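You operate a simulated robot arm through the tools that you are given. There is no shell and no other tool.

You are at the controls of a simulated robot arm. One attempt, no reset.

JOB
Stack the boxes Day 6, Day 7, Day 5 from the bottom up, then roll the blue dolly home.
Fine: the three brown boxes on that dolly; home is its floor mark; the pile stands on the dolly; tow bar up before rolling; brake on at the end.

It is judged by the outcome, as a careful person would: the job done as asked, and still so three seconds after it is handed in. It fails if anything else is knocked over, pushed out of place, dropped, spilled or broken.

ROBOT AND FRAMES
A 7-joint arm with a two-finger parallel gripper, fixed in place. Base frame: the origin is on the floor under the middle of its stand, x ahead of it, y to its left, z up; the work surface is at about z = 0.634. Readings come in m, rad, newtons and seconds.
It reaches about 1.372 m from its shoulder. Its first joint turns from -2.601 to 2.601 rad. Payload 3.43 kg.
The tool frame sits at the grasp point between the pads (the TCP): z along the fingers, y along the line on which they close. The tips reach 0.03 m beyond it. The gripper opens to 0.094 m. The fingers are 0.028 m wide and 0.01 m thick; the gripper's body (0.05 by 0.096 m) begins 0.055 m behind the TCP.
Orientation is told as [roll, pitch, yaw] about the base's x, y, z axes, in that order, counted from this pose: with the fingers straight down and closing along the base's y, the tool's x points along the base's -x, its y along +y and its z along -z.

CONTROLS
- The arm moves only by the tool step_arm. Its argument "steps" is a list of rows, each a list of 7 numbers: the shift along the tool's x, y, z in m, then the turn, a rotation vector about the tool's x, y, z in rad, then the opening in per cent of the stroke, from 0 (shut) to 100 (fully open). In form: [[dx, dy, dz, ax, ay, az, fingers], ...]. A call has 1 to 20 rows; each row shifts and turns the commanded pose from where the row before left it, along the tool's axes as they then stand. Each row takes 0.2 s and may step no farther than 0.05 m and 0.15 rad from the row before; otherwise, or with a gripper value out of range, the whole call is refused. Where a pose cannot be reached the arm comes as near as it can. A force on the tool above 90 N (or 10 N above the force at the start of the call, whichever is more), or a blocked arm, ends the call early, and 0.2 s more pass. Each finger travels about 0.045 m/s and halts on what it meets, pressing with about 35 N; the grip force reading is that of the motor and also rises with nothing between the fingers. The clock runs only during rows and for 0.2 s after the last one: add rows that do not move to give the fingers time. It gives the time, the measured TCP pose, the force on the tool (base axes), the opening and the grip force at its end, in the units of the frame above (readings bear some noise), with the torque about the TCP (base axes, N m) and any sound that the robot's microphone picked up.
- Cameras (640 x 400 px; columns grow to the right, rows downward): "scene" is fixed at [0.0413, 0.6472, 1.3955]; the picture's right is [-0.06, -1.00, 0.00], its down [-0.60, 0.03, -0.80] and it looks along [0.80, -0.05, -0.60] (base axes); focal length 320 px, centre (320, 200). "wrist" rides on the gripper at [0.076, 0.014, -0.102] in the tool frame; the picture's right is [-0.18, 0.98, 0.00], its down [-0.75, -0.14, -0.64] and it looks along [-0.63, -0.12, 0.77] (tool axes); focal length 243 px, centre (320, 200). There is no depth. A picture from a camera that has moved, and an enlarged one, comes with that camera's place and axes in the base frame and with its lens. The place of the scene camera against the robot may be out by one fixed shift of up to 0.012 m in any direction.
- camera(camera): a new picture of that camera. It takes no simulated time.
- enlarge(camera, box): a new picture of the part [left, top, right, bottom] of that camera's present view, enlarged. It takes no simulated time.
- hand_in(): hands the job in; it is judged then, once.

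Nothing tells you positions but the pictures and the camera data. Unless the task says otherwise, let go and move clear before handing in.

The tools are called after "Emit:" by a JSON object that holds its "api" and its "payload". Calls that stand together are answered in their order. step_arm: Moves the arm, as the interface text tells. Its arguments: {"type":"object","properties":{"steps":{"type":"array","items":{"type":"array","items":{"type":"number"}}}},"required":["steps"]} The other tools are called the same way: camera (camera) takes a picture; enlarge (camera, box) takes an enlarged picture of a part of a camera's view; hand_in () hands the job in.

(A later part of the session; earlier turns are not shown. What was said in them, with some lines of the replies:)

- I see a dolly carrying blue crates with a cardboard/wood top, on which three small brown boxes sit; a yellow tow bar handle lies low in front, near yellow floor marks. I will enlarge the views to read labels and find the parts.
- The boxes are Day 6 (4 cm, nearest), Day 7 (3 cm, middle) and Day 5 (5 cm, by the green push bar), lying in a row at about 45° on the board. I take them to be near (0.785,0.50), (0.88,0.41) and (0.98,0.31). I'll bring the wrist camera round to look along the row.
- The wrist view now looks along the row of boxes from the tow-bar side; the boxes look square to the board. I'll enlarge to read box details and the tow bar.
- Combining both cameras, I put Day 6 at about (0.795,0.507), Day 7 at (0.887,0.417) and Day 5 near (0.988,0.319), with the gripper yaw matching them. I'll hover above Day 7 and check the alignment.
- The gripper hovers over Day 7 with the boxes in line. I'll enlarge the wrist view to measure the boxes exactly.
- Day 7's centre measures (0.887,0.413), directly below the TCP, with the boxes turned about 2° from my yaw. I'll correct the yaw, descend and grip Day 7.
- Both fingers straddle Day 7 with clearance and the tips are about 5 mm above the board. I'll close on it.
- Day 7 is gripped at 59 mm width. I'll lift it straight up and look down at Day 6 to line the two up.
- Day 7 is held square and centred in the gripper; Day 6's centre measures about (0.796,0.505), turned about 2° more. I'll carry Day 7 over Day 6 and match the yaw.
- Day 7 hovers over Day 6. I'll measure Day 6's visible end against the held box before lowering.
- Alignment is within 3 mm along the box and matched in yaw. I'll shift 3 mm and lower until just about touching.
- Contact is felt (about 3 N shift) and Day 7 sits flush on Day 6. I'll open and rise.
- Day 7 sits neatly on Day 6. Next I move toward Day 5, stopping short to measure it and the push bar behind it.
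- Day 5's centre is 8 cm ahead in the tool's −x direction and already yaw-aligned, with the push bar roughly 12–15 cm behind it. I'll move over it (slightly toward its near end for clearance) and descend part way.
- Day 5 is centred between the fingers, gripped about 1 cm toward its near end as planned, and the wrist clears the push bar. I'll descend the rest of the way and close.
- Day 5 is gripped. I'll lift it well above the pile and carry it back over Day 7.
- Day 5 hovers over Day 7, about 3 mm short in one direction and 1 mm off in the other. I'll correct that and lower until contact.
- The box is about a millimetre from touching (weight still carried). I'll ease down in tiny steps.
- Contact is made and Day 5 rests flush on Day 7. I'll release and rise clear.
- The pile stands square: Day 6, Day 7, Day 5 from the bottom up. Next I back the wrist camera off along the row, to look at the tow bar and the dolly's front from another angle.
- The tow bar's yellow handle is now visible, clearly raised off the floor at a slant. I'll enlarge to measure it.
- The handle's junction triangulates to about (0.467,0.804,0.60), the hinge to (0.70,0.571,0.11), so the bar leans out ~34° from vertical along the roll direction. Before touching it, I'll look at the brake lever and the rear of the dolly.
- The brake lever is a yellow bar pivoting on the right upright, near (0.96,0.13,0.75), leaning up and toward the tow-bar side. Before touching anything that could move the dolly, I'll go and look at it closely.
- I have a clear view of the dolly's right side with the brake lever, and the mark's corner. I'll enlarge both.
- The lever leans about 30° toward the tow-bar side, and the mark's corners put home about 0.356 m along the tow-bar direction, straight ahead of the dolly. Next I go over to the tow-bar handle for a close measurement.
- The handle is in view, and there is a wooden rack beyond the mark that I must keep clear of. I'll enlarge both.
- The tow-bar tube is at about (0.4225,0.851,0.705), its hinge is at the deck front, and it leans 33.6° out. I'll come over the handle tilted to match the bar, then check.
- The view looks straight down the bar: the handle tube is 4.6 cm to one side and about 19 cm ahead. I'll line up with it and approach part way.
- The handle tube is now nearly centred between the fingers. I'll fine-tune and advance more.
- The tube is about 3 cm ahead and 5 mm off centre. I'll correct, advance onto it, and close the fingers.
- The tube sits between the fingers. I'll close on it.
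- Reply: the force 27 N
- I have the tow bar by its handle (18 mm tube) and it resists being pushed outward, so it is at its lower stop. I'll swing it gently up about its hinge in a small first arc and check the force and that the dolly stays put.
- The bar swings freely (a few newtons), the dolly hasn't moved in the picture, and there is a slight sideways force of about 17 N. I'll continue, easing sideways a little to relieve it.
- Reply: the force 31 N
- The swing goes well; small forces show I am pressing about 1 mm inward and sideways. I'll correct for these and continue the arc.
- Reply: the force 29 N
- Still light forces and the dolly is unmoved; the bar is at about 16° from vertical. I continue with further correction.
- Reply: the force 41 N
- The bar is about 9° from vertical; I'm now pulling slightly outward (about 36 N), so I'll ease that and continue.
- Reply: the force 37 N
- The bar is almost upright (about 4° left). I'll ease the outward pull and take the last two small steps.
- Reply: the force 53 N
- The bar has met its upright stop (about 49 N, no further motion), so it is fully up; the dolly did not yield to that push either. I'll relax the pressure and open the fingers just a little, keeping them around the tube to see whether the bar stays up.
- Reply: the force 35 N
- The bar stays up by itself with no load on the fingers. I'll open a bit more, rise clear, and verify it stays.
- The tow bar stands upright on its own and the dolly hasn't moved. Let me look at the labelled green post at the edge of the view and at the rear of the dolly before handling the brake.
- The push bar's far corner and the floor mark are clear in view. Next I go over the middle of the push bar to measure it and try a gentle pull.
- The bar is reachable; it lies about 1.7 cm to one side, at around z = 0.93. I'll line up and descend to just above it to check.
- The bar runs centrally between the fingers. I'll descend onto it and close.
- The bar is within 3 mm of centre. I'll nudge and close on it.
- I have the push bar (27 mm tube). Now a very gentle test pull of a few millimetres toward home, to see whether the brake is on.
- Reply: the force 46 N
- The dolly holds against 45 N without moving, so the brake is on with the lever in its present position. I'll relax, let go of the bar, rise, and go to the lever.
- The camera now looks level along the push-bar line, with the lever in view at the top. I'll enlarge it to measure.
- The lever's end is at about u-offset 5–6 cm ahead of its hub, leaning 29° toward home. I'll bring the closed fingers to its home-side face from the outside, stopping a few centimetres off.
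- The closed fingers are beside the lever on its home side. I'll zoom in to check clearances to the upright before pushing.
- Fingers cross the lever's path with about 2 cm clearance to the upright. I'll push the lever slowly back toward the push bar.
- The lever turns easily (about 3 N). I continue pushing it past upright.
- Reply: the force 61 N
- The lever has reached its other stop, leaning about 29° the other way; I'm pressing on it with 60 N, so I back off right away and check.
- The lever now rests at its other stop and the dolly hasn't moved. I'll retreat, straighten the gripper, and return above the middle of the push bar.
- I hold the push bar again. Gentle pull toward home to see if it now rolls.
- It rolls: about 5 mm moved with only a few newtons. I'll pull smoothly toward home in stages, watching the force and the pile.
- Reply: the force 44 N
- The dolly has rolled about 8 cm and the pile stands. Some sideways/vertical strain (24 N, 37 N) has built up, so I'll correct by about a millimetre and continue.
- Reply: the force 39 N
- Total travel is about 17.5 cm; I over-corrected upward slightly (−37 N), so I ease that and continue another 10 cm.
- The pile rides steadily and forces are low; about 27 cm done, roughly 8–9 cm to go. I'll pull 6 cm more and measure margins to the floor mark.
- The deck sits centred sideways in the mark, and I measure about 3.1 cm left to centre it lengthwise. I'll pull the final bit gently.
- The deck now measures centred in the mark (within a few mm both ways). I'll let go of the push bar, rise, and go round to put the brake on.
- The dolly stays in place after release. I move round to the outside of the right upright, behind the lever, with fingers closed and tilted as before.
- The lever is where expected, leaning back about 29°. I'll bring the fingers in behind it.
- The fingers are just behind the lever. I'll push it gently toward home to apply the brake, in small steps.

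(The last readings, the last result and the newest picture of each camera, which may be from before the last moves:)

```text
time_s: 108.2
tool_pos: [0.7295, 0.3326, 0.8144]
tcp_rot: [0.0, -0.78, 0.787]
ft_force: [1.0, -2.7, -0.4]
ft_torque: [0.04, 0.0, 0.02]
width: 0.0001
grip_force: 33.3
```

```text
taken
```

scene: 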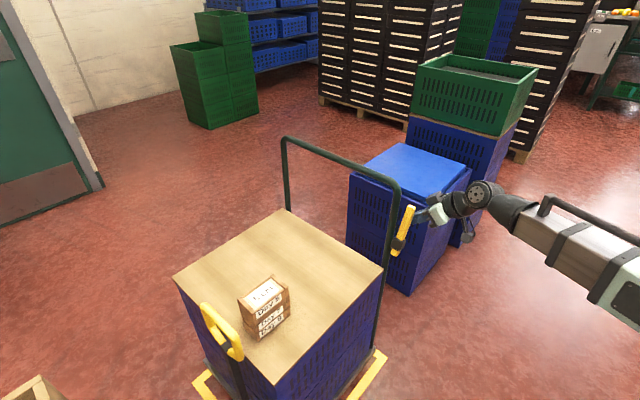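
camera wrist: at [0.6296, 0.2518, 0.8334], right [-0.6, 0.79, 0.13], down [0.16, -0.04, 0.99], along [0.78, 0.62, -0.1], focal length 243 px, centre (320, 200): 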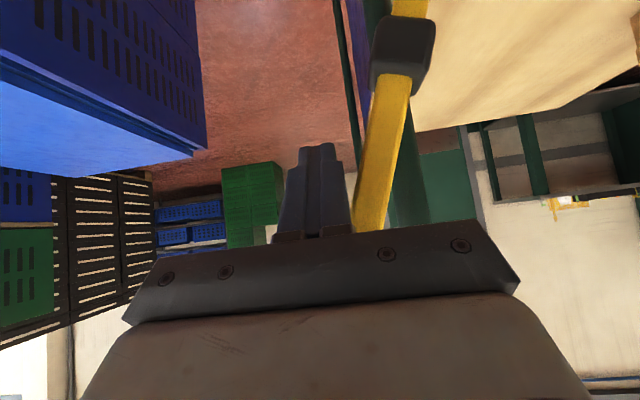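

The lever is turning and the dolly hasn't moved. I continue.

Emit:
{"api": "step_arm", "payload": {"steps": [[0, 0.008, 0, 0, 0, 0, 0], [0, 0.008, 0, 0, 0, 0, 0], [0, 0.008, 0, 0, 0, 0, 0], [0, 0.008, 0, 0, 0, 0, 0], [0, 0, 0, 0, 0, 0, 0]]}}

Emit:
{"api": "camera", "payload": {"camera": "wrist"}}

```text
time_s: 109.4
tool_pos: [0.7083, 0.3549, 0.8147]
tcp_rot: [-0.001, -0.78, 0.786]
ft_force: [2.3, -3.5, 1.3]
ft_torque: [0.1, 0.03, 0.03]
width: 0.0002
grip_force: 32.3
```

```text
taken
camera wrist: at [0.6068, 0.2745, 0.8331], right [-0.6, 0.79, 0.13], down [0.16, -0.04, 0.99], along [0.78, 0.62, -0.1], focal length 243 px, centre (320, 200)
```

wrist: 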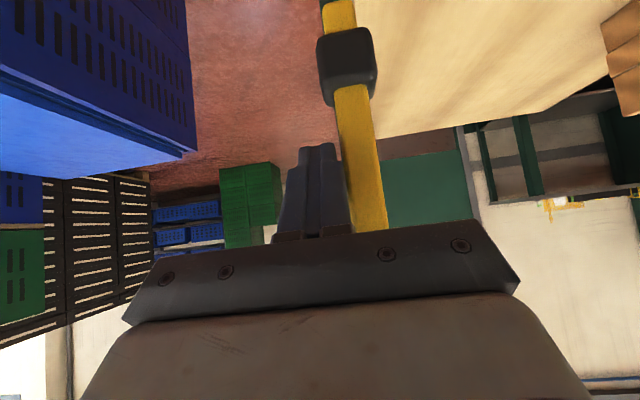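

Emit:
{"api": "step_arm", "payload": {"steps": [[0, 0.006, 0, 0, 0, 0, 0], [0, 0.006, 0, 0, 0, 0, 0], [0, 0.005, 0, 0, 0, 0, 0], [0, 0, 0, 0, 0, 0, 0]]}}

Emit:
{"api": "camera", "payload": {"camera": "wrist"}}

```text
time_s: 110.4
tool_pos: [0.6954, 0.3653, 0.8144]
tcp_rot: [0.0, -0.784, 0.786]
ft_force: [9.0, -0.1, 4.1]
ft_torque: [0.09, -0.29, -0.16]
width: 0.0003
grip_force: 32.4
```

```text
taken
camera wrist: at [0.5949, 0.2867, 0.8332], right [-0.6, 0.79, 0.13], down [0.16, -0.04, 0.99], along [0.78, 0.61, -0.1], focal length 243 px, centre (320, 200)
```

wrist: 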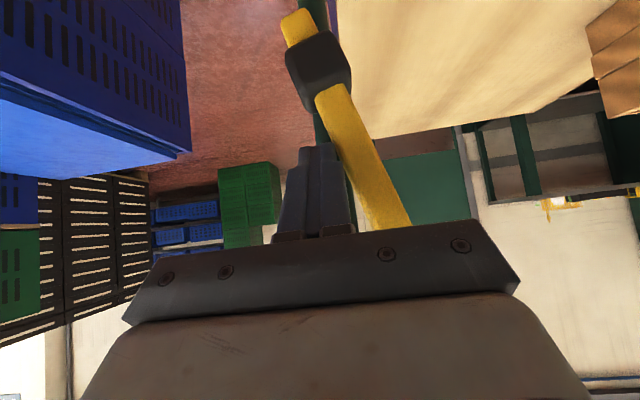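

The lever is at about 19° now; a little further to its stop.

Emit:
{"api": "step_arm", "payload": {"steps": [[0, 0.004, 0, 0, 0, 0, 0], [0, 0.003, 0, 0, 0, 0, 0], [0, 0, 0, 0, 0, 0, 0]]}}

Emit:
{"api": "camera", "payload": {"camera": "wrist"}}

```text
time_s: 111.2
tool_pos: [0.6885, 0.3721, 0.8146]
tcp_rot: [-0.001, -0.778, 0.785]
ft_force: [-0.3, 0.0, 0.2]
ft_torque: [-0.04, 0.03, 0.02]
width: 0.0
grip_force: 32.8
```

```text
taken
camera wrist: at [0.589, 0.2923, 0.8337], right [-0.6, 0.79, 0.13], down [0.16, -0.04, 0.99], along [0.78, 0.62, -0.1], focal length 243 px, centre (320, 200)
```

wrist: 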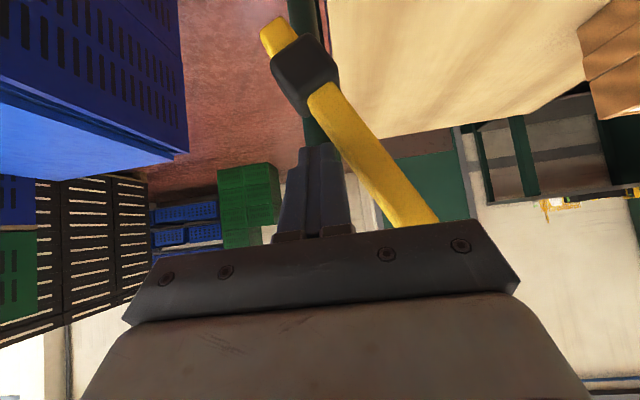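

The lever has snapped over to its original 29° (brake-on) position with no load left on the fingers. A slight extra nudge will confirm it is at its stop.

Emit:
{"api": "step_arm", "payload": {"steps": [[0, 0.003, 0, 0, 0, 0, 0], [0, 0.002, 0, 0, 0, 0, 0], [0, 0, 0, 0, 0, 0, 0]]}}

```text
time_s: 112.0
tool_pos: [0.6871, 0.3749, 0.8159]
tcp_rot: [0.0, -0.78, 0.787]
ft_force: [7.0, -3.3, -1.7]
ft_torque: [-0.09, -0.23, -0.1]
width: 0.0
grip_force: 33.5
```

Emit:
{"api": "step_arm", "payload": {"steps": [[0, 0.002, 0, 0, 0, 0, 0], [0, 0, 0, 0, 0, 0, 0]]}}

Emit:
{"api": "camera", "payload": {"camera": "scene"}}

```text
time_s: 112.6
tool_pos: [0.6861, 0.3758, 0.8153]
tcp_rot: [-0.003, -0.782, 0.787]
ft_force: [21.9, -9.4, 1.2]
ft_torque: [-0.25, -0.65, -0.34]
width: 0.0001
grip_force: 33.1
```

```text
taken
```

scene: 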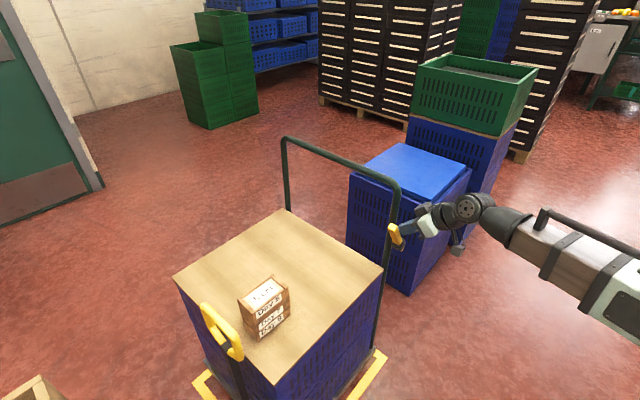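

The lever is hard against its brake-on stop and the dolly holds against 22 N. I'll back away, retreat outward and up.

Emit:
{"api": "step_arm", "payload": {"steps": [[0, -0.012, 0, 0, 0, 0, 0], [0, -0.02, 0, 0, 0, 0, 0], [0, -0.02, 0, 0, 0, 0, 0], [-0.0064, 0, -0.0407, 0, 0, 0, 0], [-0.0064, 0, -0.0407, 0, 0, 0, 0], [-0.0064, 0, -0.0407, 0, 0, 0, 0], [-0.0064, 0, -0.0407, 0, 0, 0, 0], [-0.0064, 0, -0.0407, 0, 0, 0, 0], [-0.0064, 0, -0.0407, 0, 0, 0, 0], [-0.0064, 0, -0.0407, 0, 0, 0, 0], [0, 0, 0, 0, 0.13, 0, 0], [0, 0, 0, 0, 0.13, 0, 0], [0, 0, 0, 0, 0.13, 0, 0], [0, 0, 0, 0, 0.13, 0, 0], [0, 0, 0, 0, 0.13, 0, 0], [0, 0, 0, 0, 0.13, 0, 0], [0, 0, 0, 0, 0, 0, 0]]}}

Emit:
{"api": "camera", "payload": {"camera": "wrist"}}

Emit:
{"api": "camera", "payload": {"camera": "scene"}}

Emit:
{"api": "enlarge", "payload": {"camera": "scene", "box": [160, 190, 420, 400]}}

```text
time_s: 116.2
tool_pos: [0.6039, 0.2207, 1.0474]
tcp_rot: [0.001, 0.003, 0.787]
ft_force: [-1.2, -0.2, 0.0]
ft_torque: [-0.02, -0.01, 0.0]
width: 0.0002
grip_force: 32.8
```

```text
taken
camera wrist: at [0.5395, 0.1761, 1.1508], right [-0.56, 0.83, 0.0], down [0.63, 0.43, 0.64], along [0.53, 0.36, -0.77], focal length 243 px, centre (320, 200)
```

wrist: 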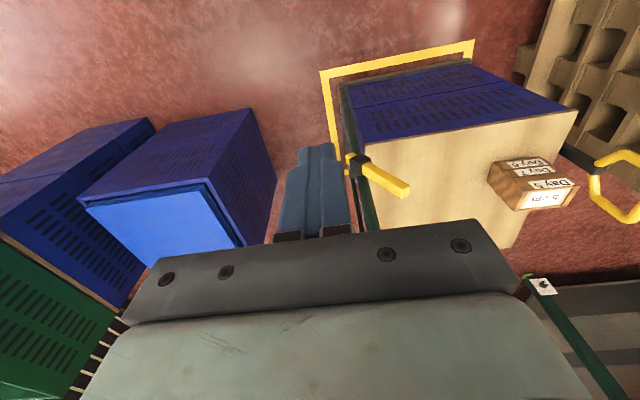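

```text
taken
```

scene: 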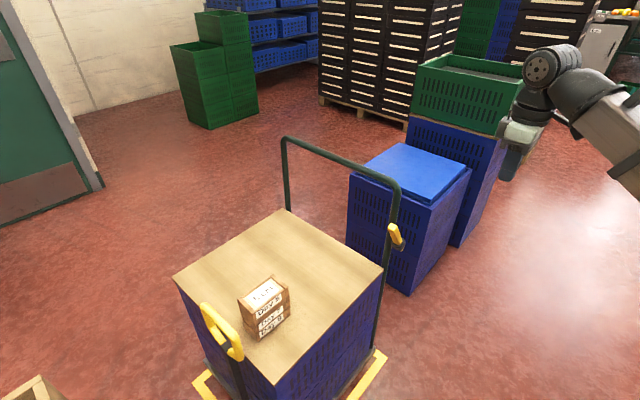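

```text
1.90 times, centred on (290, 295) of scene
camera zoom: at [0.0413, 0.6472, 1.3955], right [-0.06, -1.0, 0.0], down [-0.6, 0.03, -0.8], along [0.8, -0.05, -0.6], focal length 609 px, centre (377, 19)
```

zoom: 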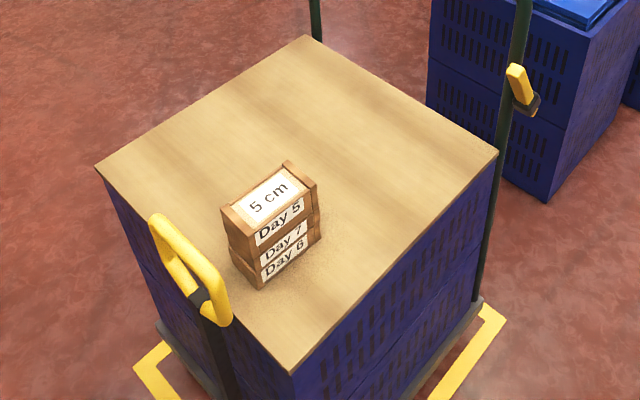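

The wrist view shows the dolly inside its mark from the other side. I'll enlarge to measure the end margins.

Emit:
{"api": "enlarge", "payload": {"camera": "wrist", "box": [300, 20, 500, 150]}}

Emit:
{"api": "enlarge", "payload": {"camera": "wrist", "box": [330, 120, 450, 220]}}

```text
3.08 times, centred on (400, 85) of wrist
camera zoom: at [0.5395, 0.1761, 1.1508], right [-0.56, 0.83, 0.0], down [0.63, 0.43, 0.64], along [0.53, 0.36, -0.77], focal length 746 px, centre (74, 554)
```

zoom: 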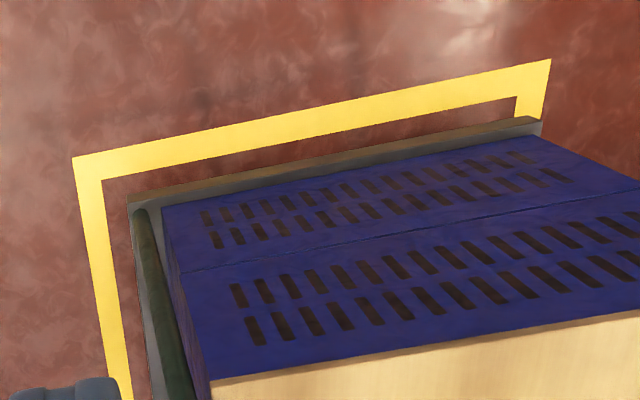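

```text
4.00 times, centred on (390, 170) of wrist
camera zoom: at [0.5395, 0.1761, 1.1508], right [-0.56, 0.83, 0.0], down [0.63, 0.43, 0.64], along [0.53, 0.36, -0.77], focal length 970 px, centre (40, 320)
```

zoom: 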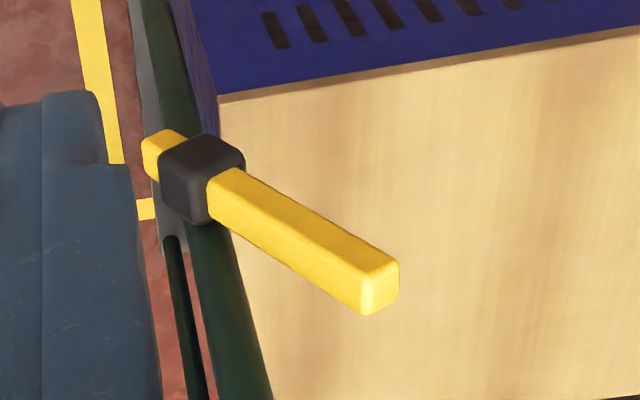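

The deck measures within about 5 mm of the mark's centre in both views, lever at brake-on, tow bar upright and pile intact. I'll rise further clear, wait a moment, and check everything once more.

Emit:
{"api": "step_arm", "payload": {"steps": [[0, 0, -0.03, 0, 0, 0, 30], [0, 0, -0.04, 0, 0, 0, 50], [0, 0, -0.03, 0, 0, 0, 50], [0, 0, 0, 0, 0, 0, 50], [0, 0, 0, 0, 0, 0, 50], [0, 0, 0, 0, 0, 0, 50], [0, 0, 0, 0, 0, 0, 50], [0, 0, 0, 0, 0, 0, 50], [0, 0, 0, 0, 0, 0, 50], [0, 0, 0, 0, 0, 0, 50], [0, 0, 0, 0, 0, 0, 50], [0, 0, 0, 0, 0, 0, 50], [0, 0, 0, 0, 0, 0, 50]]}}

Emit:
{"api": "camera", "payload": {"camera": "scene"}}

Emit:
{"api": "camera", "payload": {"camera": "wrist"}}

Emit:
{"api": "enlarge", "payload": {"camera": "scene", "box": [180, 250, 320, 400]}}

```text
time_s: 116.7
tool_pos: [0.6104, 0.2247, 1.0872]
tcp_rot: [-0.011, -0.027, 0.788]
ft_force: [12.8, 6.1, -22.5]
ft_torque: [0.19, -0.08, 0.07]
width: 0.043
grip_force: 0.1
out of reach, approached as far as the arm can: row 2
stopped in row 2: the force on the tool passed its limit at 98 N (the readings are from after the stop); the commanded pose is now the measured one
```

```text
taken
```

scene: 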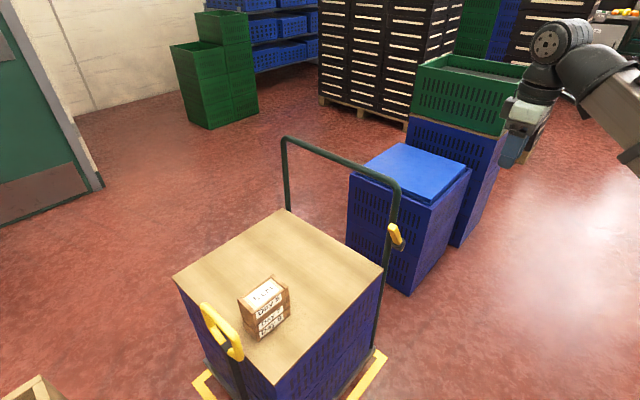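

```text
taken
camera wrist: at [0.5429, 0.1777, 1.1869], right [-0.57, 0.82, -0.01], down [0.61, 0.43, 0.66], along [0.55, 0.37, -0.75], focal length 243 px, centre (320, 200)
```

wrist: 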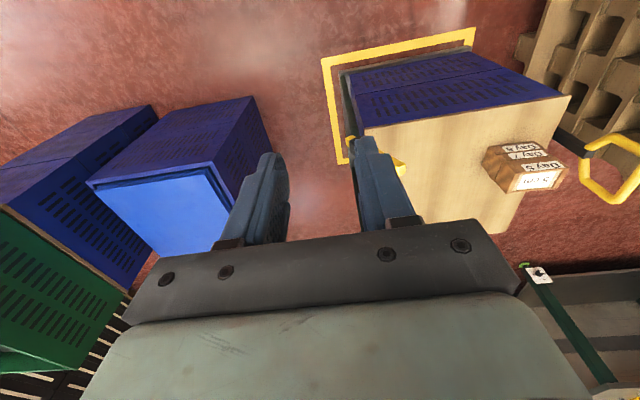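

```text
2.67 times, centred on (250, 325) of scene
camera zoom: at [0.0413, 0.6472, 1.3955], right [-0.06, -1.0, 0.0], down [-0.6, 0.03, -0.8], along [0.8, -0.05, -0.6], focal length 852 px, centre (507, -133)
```

zoom: 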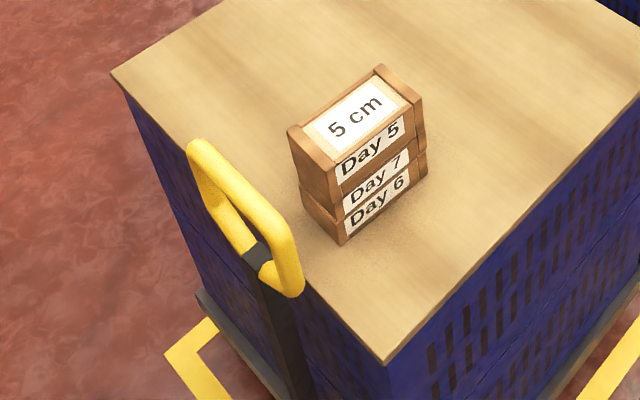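

That upward move hit the arm's own limit (no contact with the dolly is visible). I'll hold still and check the forces settle.

Emit:
{"api": "step_arm", "payload": {"steps": [[0, 0, 0, 0, 0, 0, 50], [0, 0, 0, 0, 0, 0, 50], [0, 0, 0, 0, 0, 0, 50]]}}

Emit:
{"api": "camera", "payload": {"camera": "scene"}}

```text
time_s: 117.5
tool_pos: [0.6098, 0.2235, 1.0856]
tcp_rot: [-0.011, -0.028, 0.789]
ft_force: [16.1, 6.1, -36.6]
ft_torque: [0.64, -0.76, 0.13]
width: 0.0474
grip_force: 0.0
```

```text
taken
```

scene: 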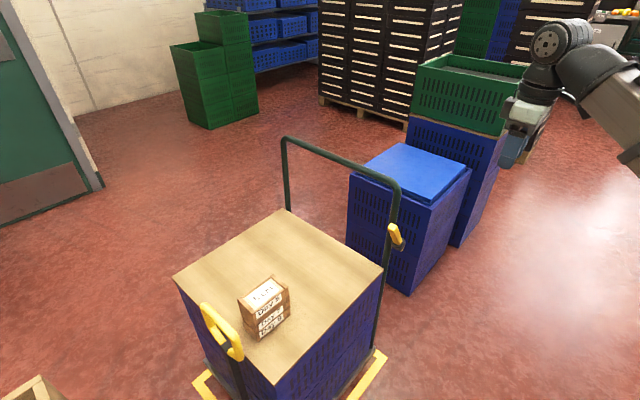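

A residual force remains, most likely the folded arm's wrist touching itself. I'll go back down to the previous, free pose.

Emit:
{"api": "step_arm", "payload": {"steps": [[0, 0, 0.01, 0, 0, 0, 50], [0, 0, 0.015, 0, 0, 0, 50], [0, 0, 0.013, 0, 0.02, 0, 50], [0, 0, 0, 0, 0, 0, 50]]}}

Emit:
{"api": "camera", "payload": {"camera": "scene"}}

```text
time_s: 118.5
tool_pos: [0.6092, 0.2245, 1.0481]
tcp_rot: [-0.008, -0.002, 0.786]
ft_force: [0.2, 1.1, -0.5]
ft_torque: [0.0, -0.01, 0.01]
width: 0.047
grip_force: 0.1
```

```text
taken
```

scene: 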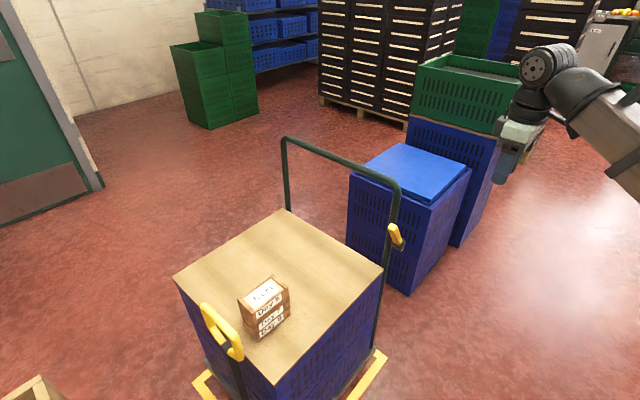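

All forces are back to zero, nothing on the dolly has changed. A final wait and close-up check of the lever, pile, tow bar and mark.

Emit:
{"api": "step_arm", "payload": {"steps": [[0, 0, 0, 0, 0, 0, 50], [0, 0, 0, 0, 0, 0, 50], [0, 0, 0, 0, 0, 0, 50], [0, 0, 0, 0, 0, 0, 50], [0, 0, 0, 0, 0, 0, 50], [0, 0, 0, 0, 0, 0, 50], [0, 0, 0, 0, 0, 0, 50], [0, 0, 0, 0, 0, 0, 50]]}}

Emit:
{"api": "enlarge", "payload": {"camera": "wrist", "box": [300, 20, 640, 240]}}

Emit:
{"api": "enlarge", "payload": {"camera": "scene", "box": [160, 180, 420, 400]}}

```text
time_s: 120.3
tool_pos: [0.6083, 0.2248, 1.0488]
tcp_rot: [-0.007, -0.003, 0.786]
ft_force: [0.1, -0.3, 0.3]
ft_torque: [0.0, 0.02, -0.04]
width: 0.0472
grip_force: 0.1
```

```text
1.82 times, centred on (470, 130) of wrist
camera zoom: at [0.544, 0.18, 1.1511], right [-0.57, 0.82, -0.01], down [0.63, 0.44, 0.65], along [0.54, 0.36, -0.76], focal length 441 px, centre (47, 327)
```

zoom: 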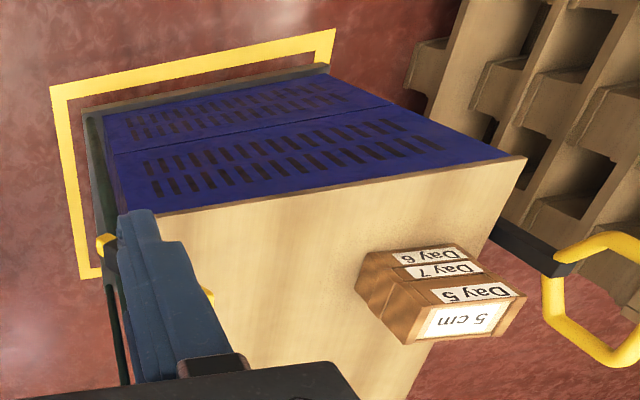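

```text
1.82 times, centred on (290, 290) of scene
camera zoom: at [0.0413, 0.6472, 1.3955], right [-0.06, -1.0, 0.0], down [-0.6, 0.03, -0.8], along [0.8, -0.05, -0.6], focal length 581 px, centre (374, 36)
```

zoom: 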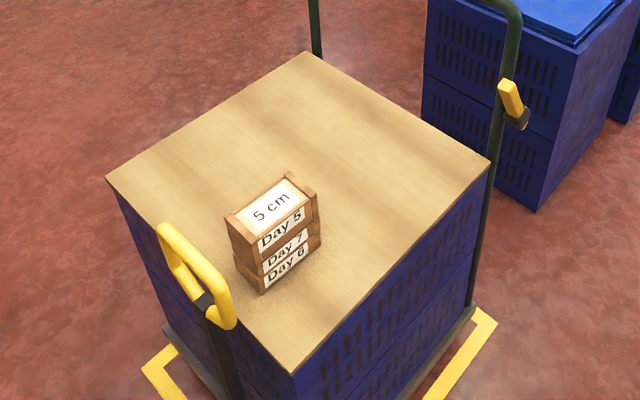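

The pile stands Day 6, Day 7, Day 5 from the bottom up on the dolly. The dolly is centred in its yellow mark with the tow bar up and the brake lever at its on position. The arm is clear and everything is still, so I hand in.

Emit:
{"api": "hand_in", "payload": {}}

```text
The job is handed in.
```

I finished the job and handed it in. The boxes are stacked Day 6, Day 7, Day 5 from the bottom up on the dolly, and the dolly is home. I checked everything in both camera views just before handing in.

- **Pile:** the three boxes stayed put through the whole roll and were standing square at the end.
- **Tow bar:** I swung it up to its stop before the dolly moved, and it stayed up on its own.
- **Rolling:** the brake was on at the start, so I released it. I then pulled the dolly about 36 cm home by its push bar. It is within about 5 mm of the centre of its floor mark, as measured from both cameras.
- **Brake:** the lever is back in its original position, the one in which the dolly would not move at the start. The dolly stayed put when I pressed the lever against its stop with about 22 N.

While I was moving the arm clear at the end, it went out of reach and the call stopped at 98 N. The cause looked like the folded arm touching itself. I saw no change to the dolly, pile or anything else. I moved the arm back to a free position and the force readings returned to zero.
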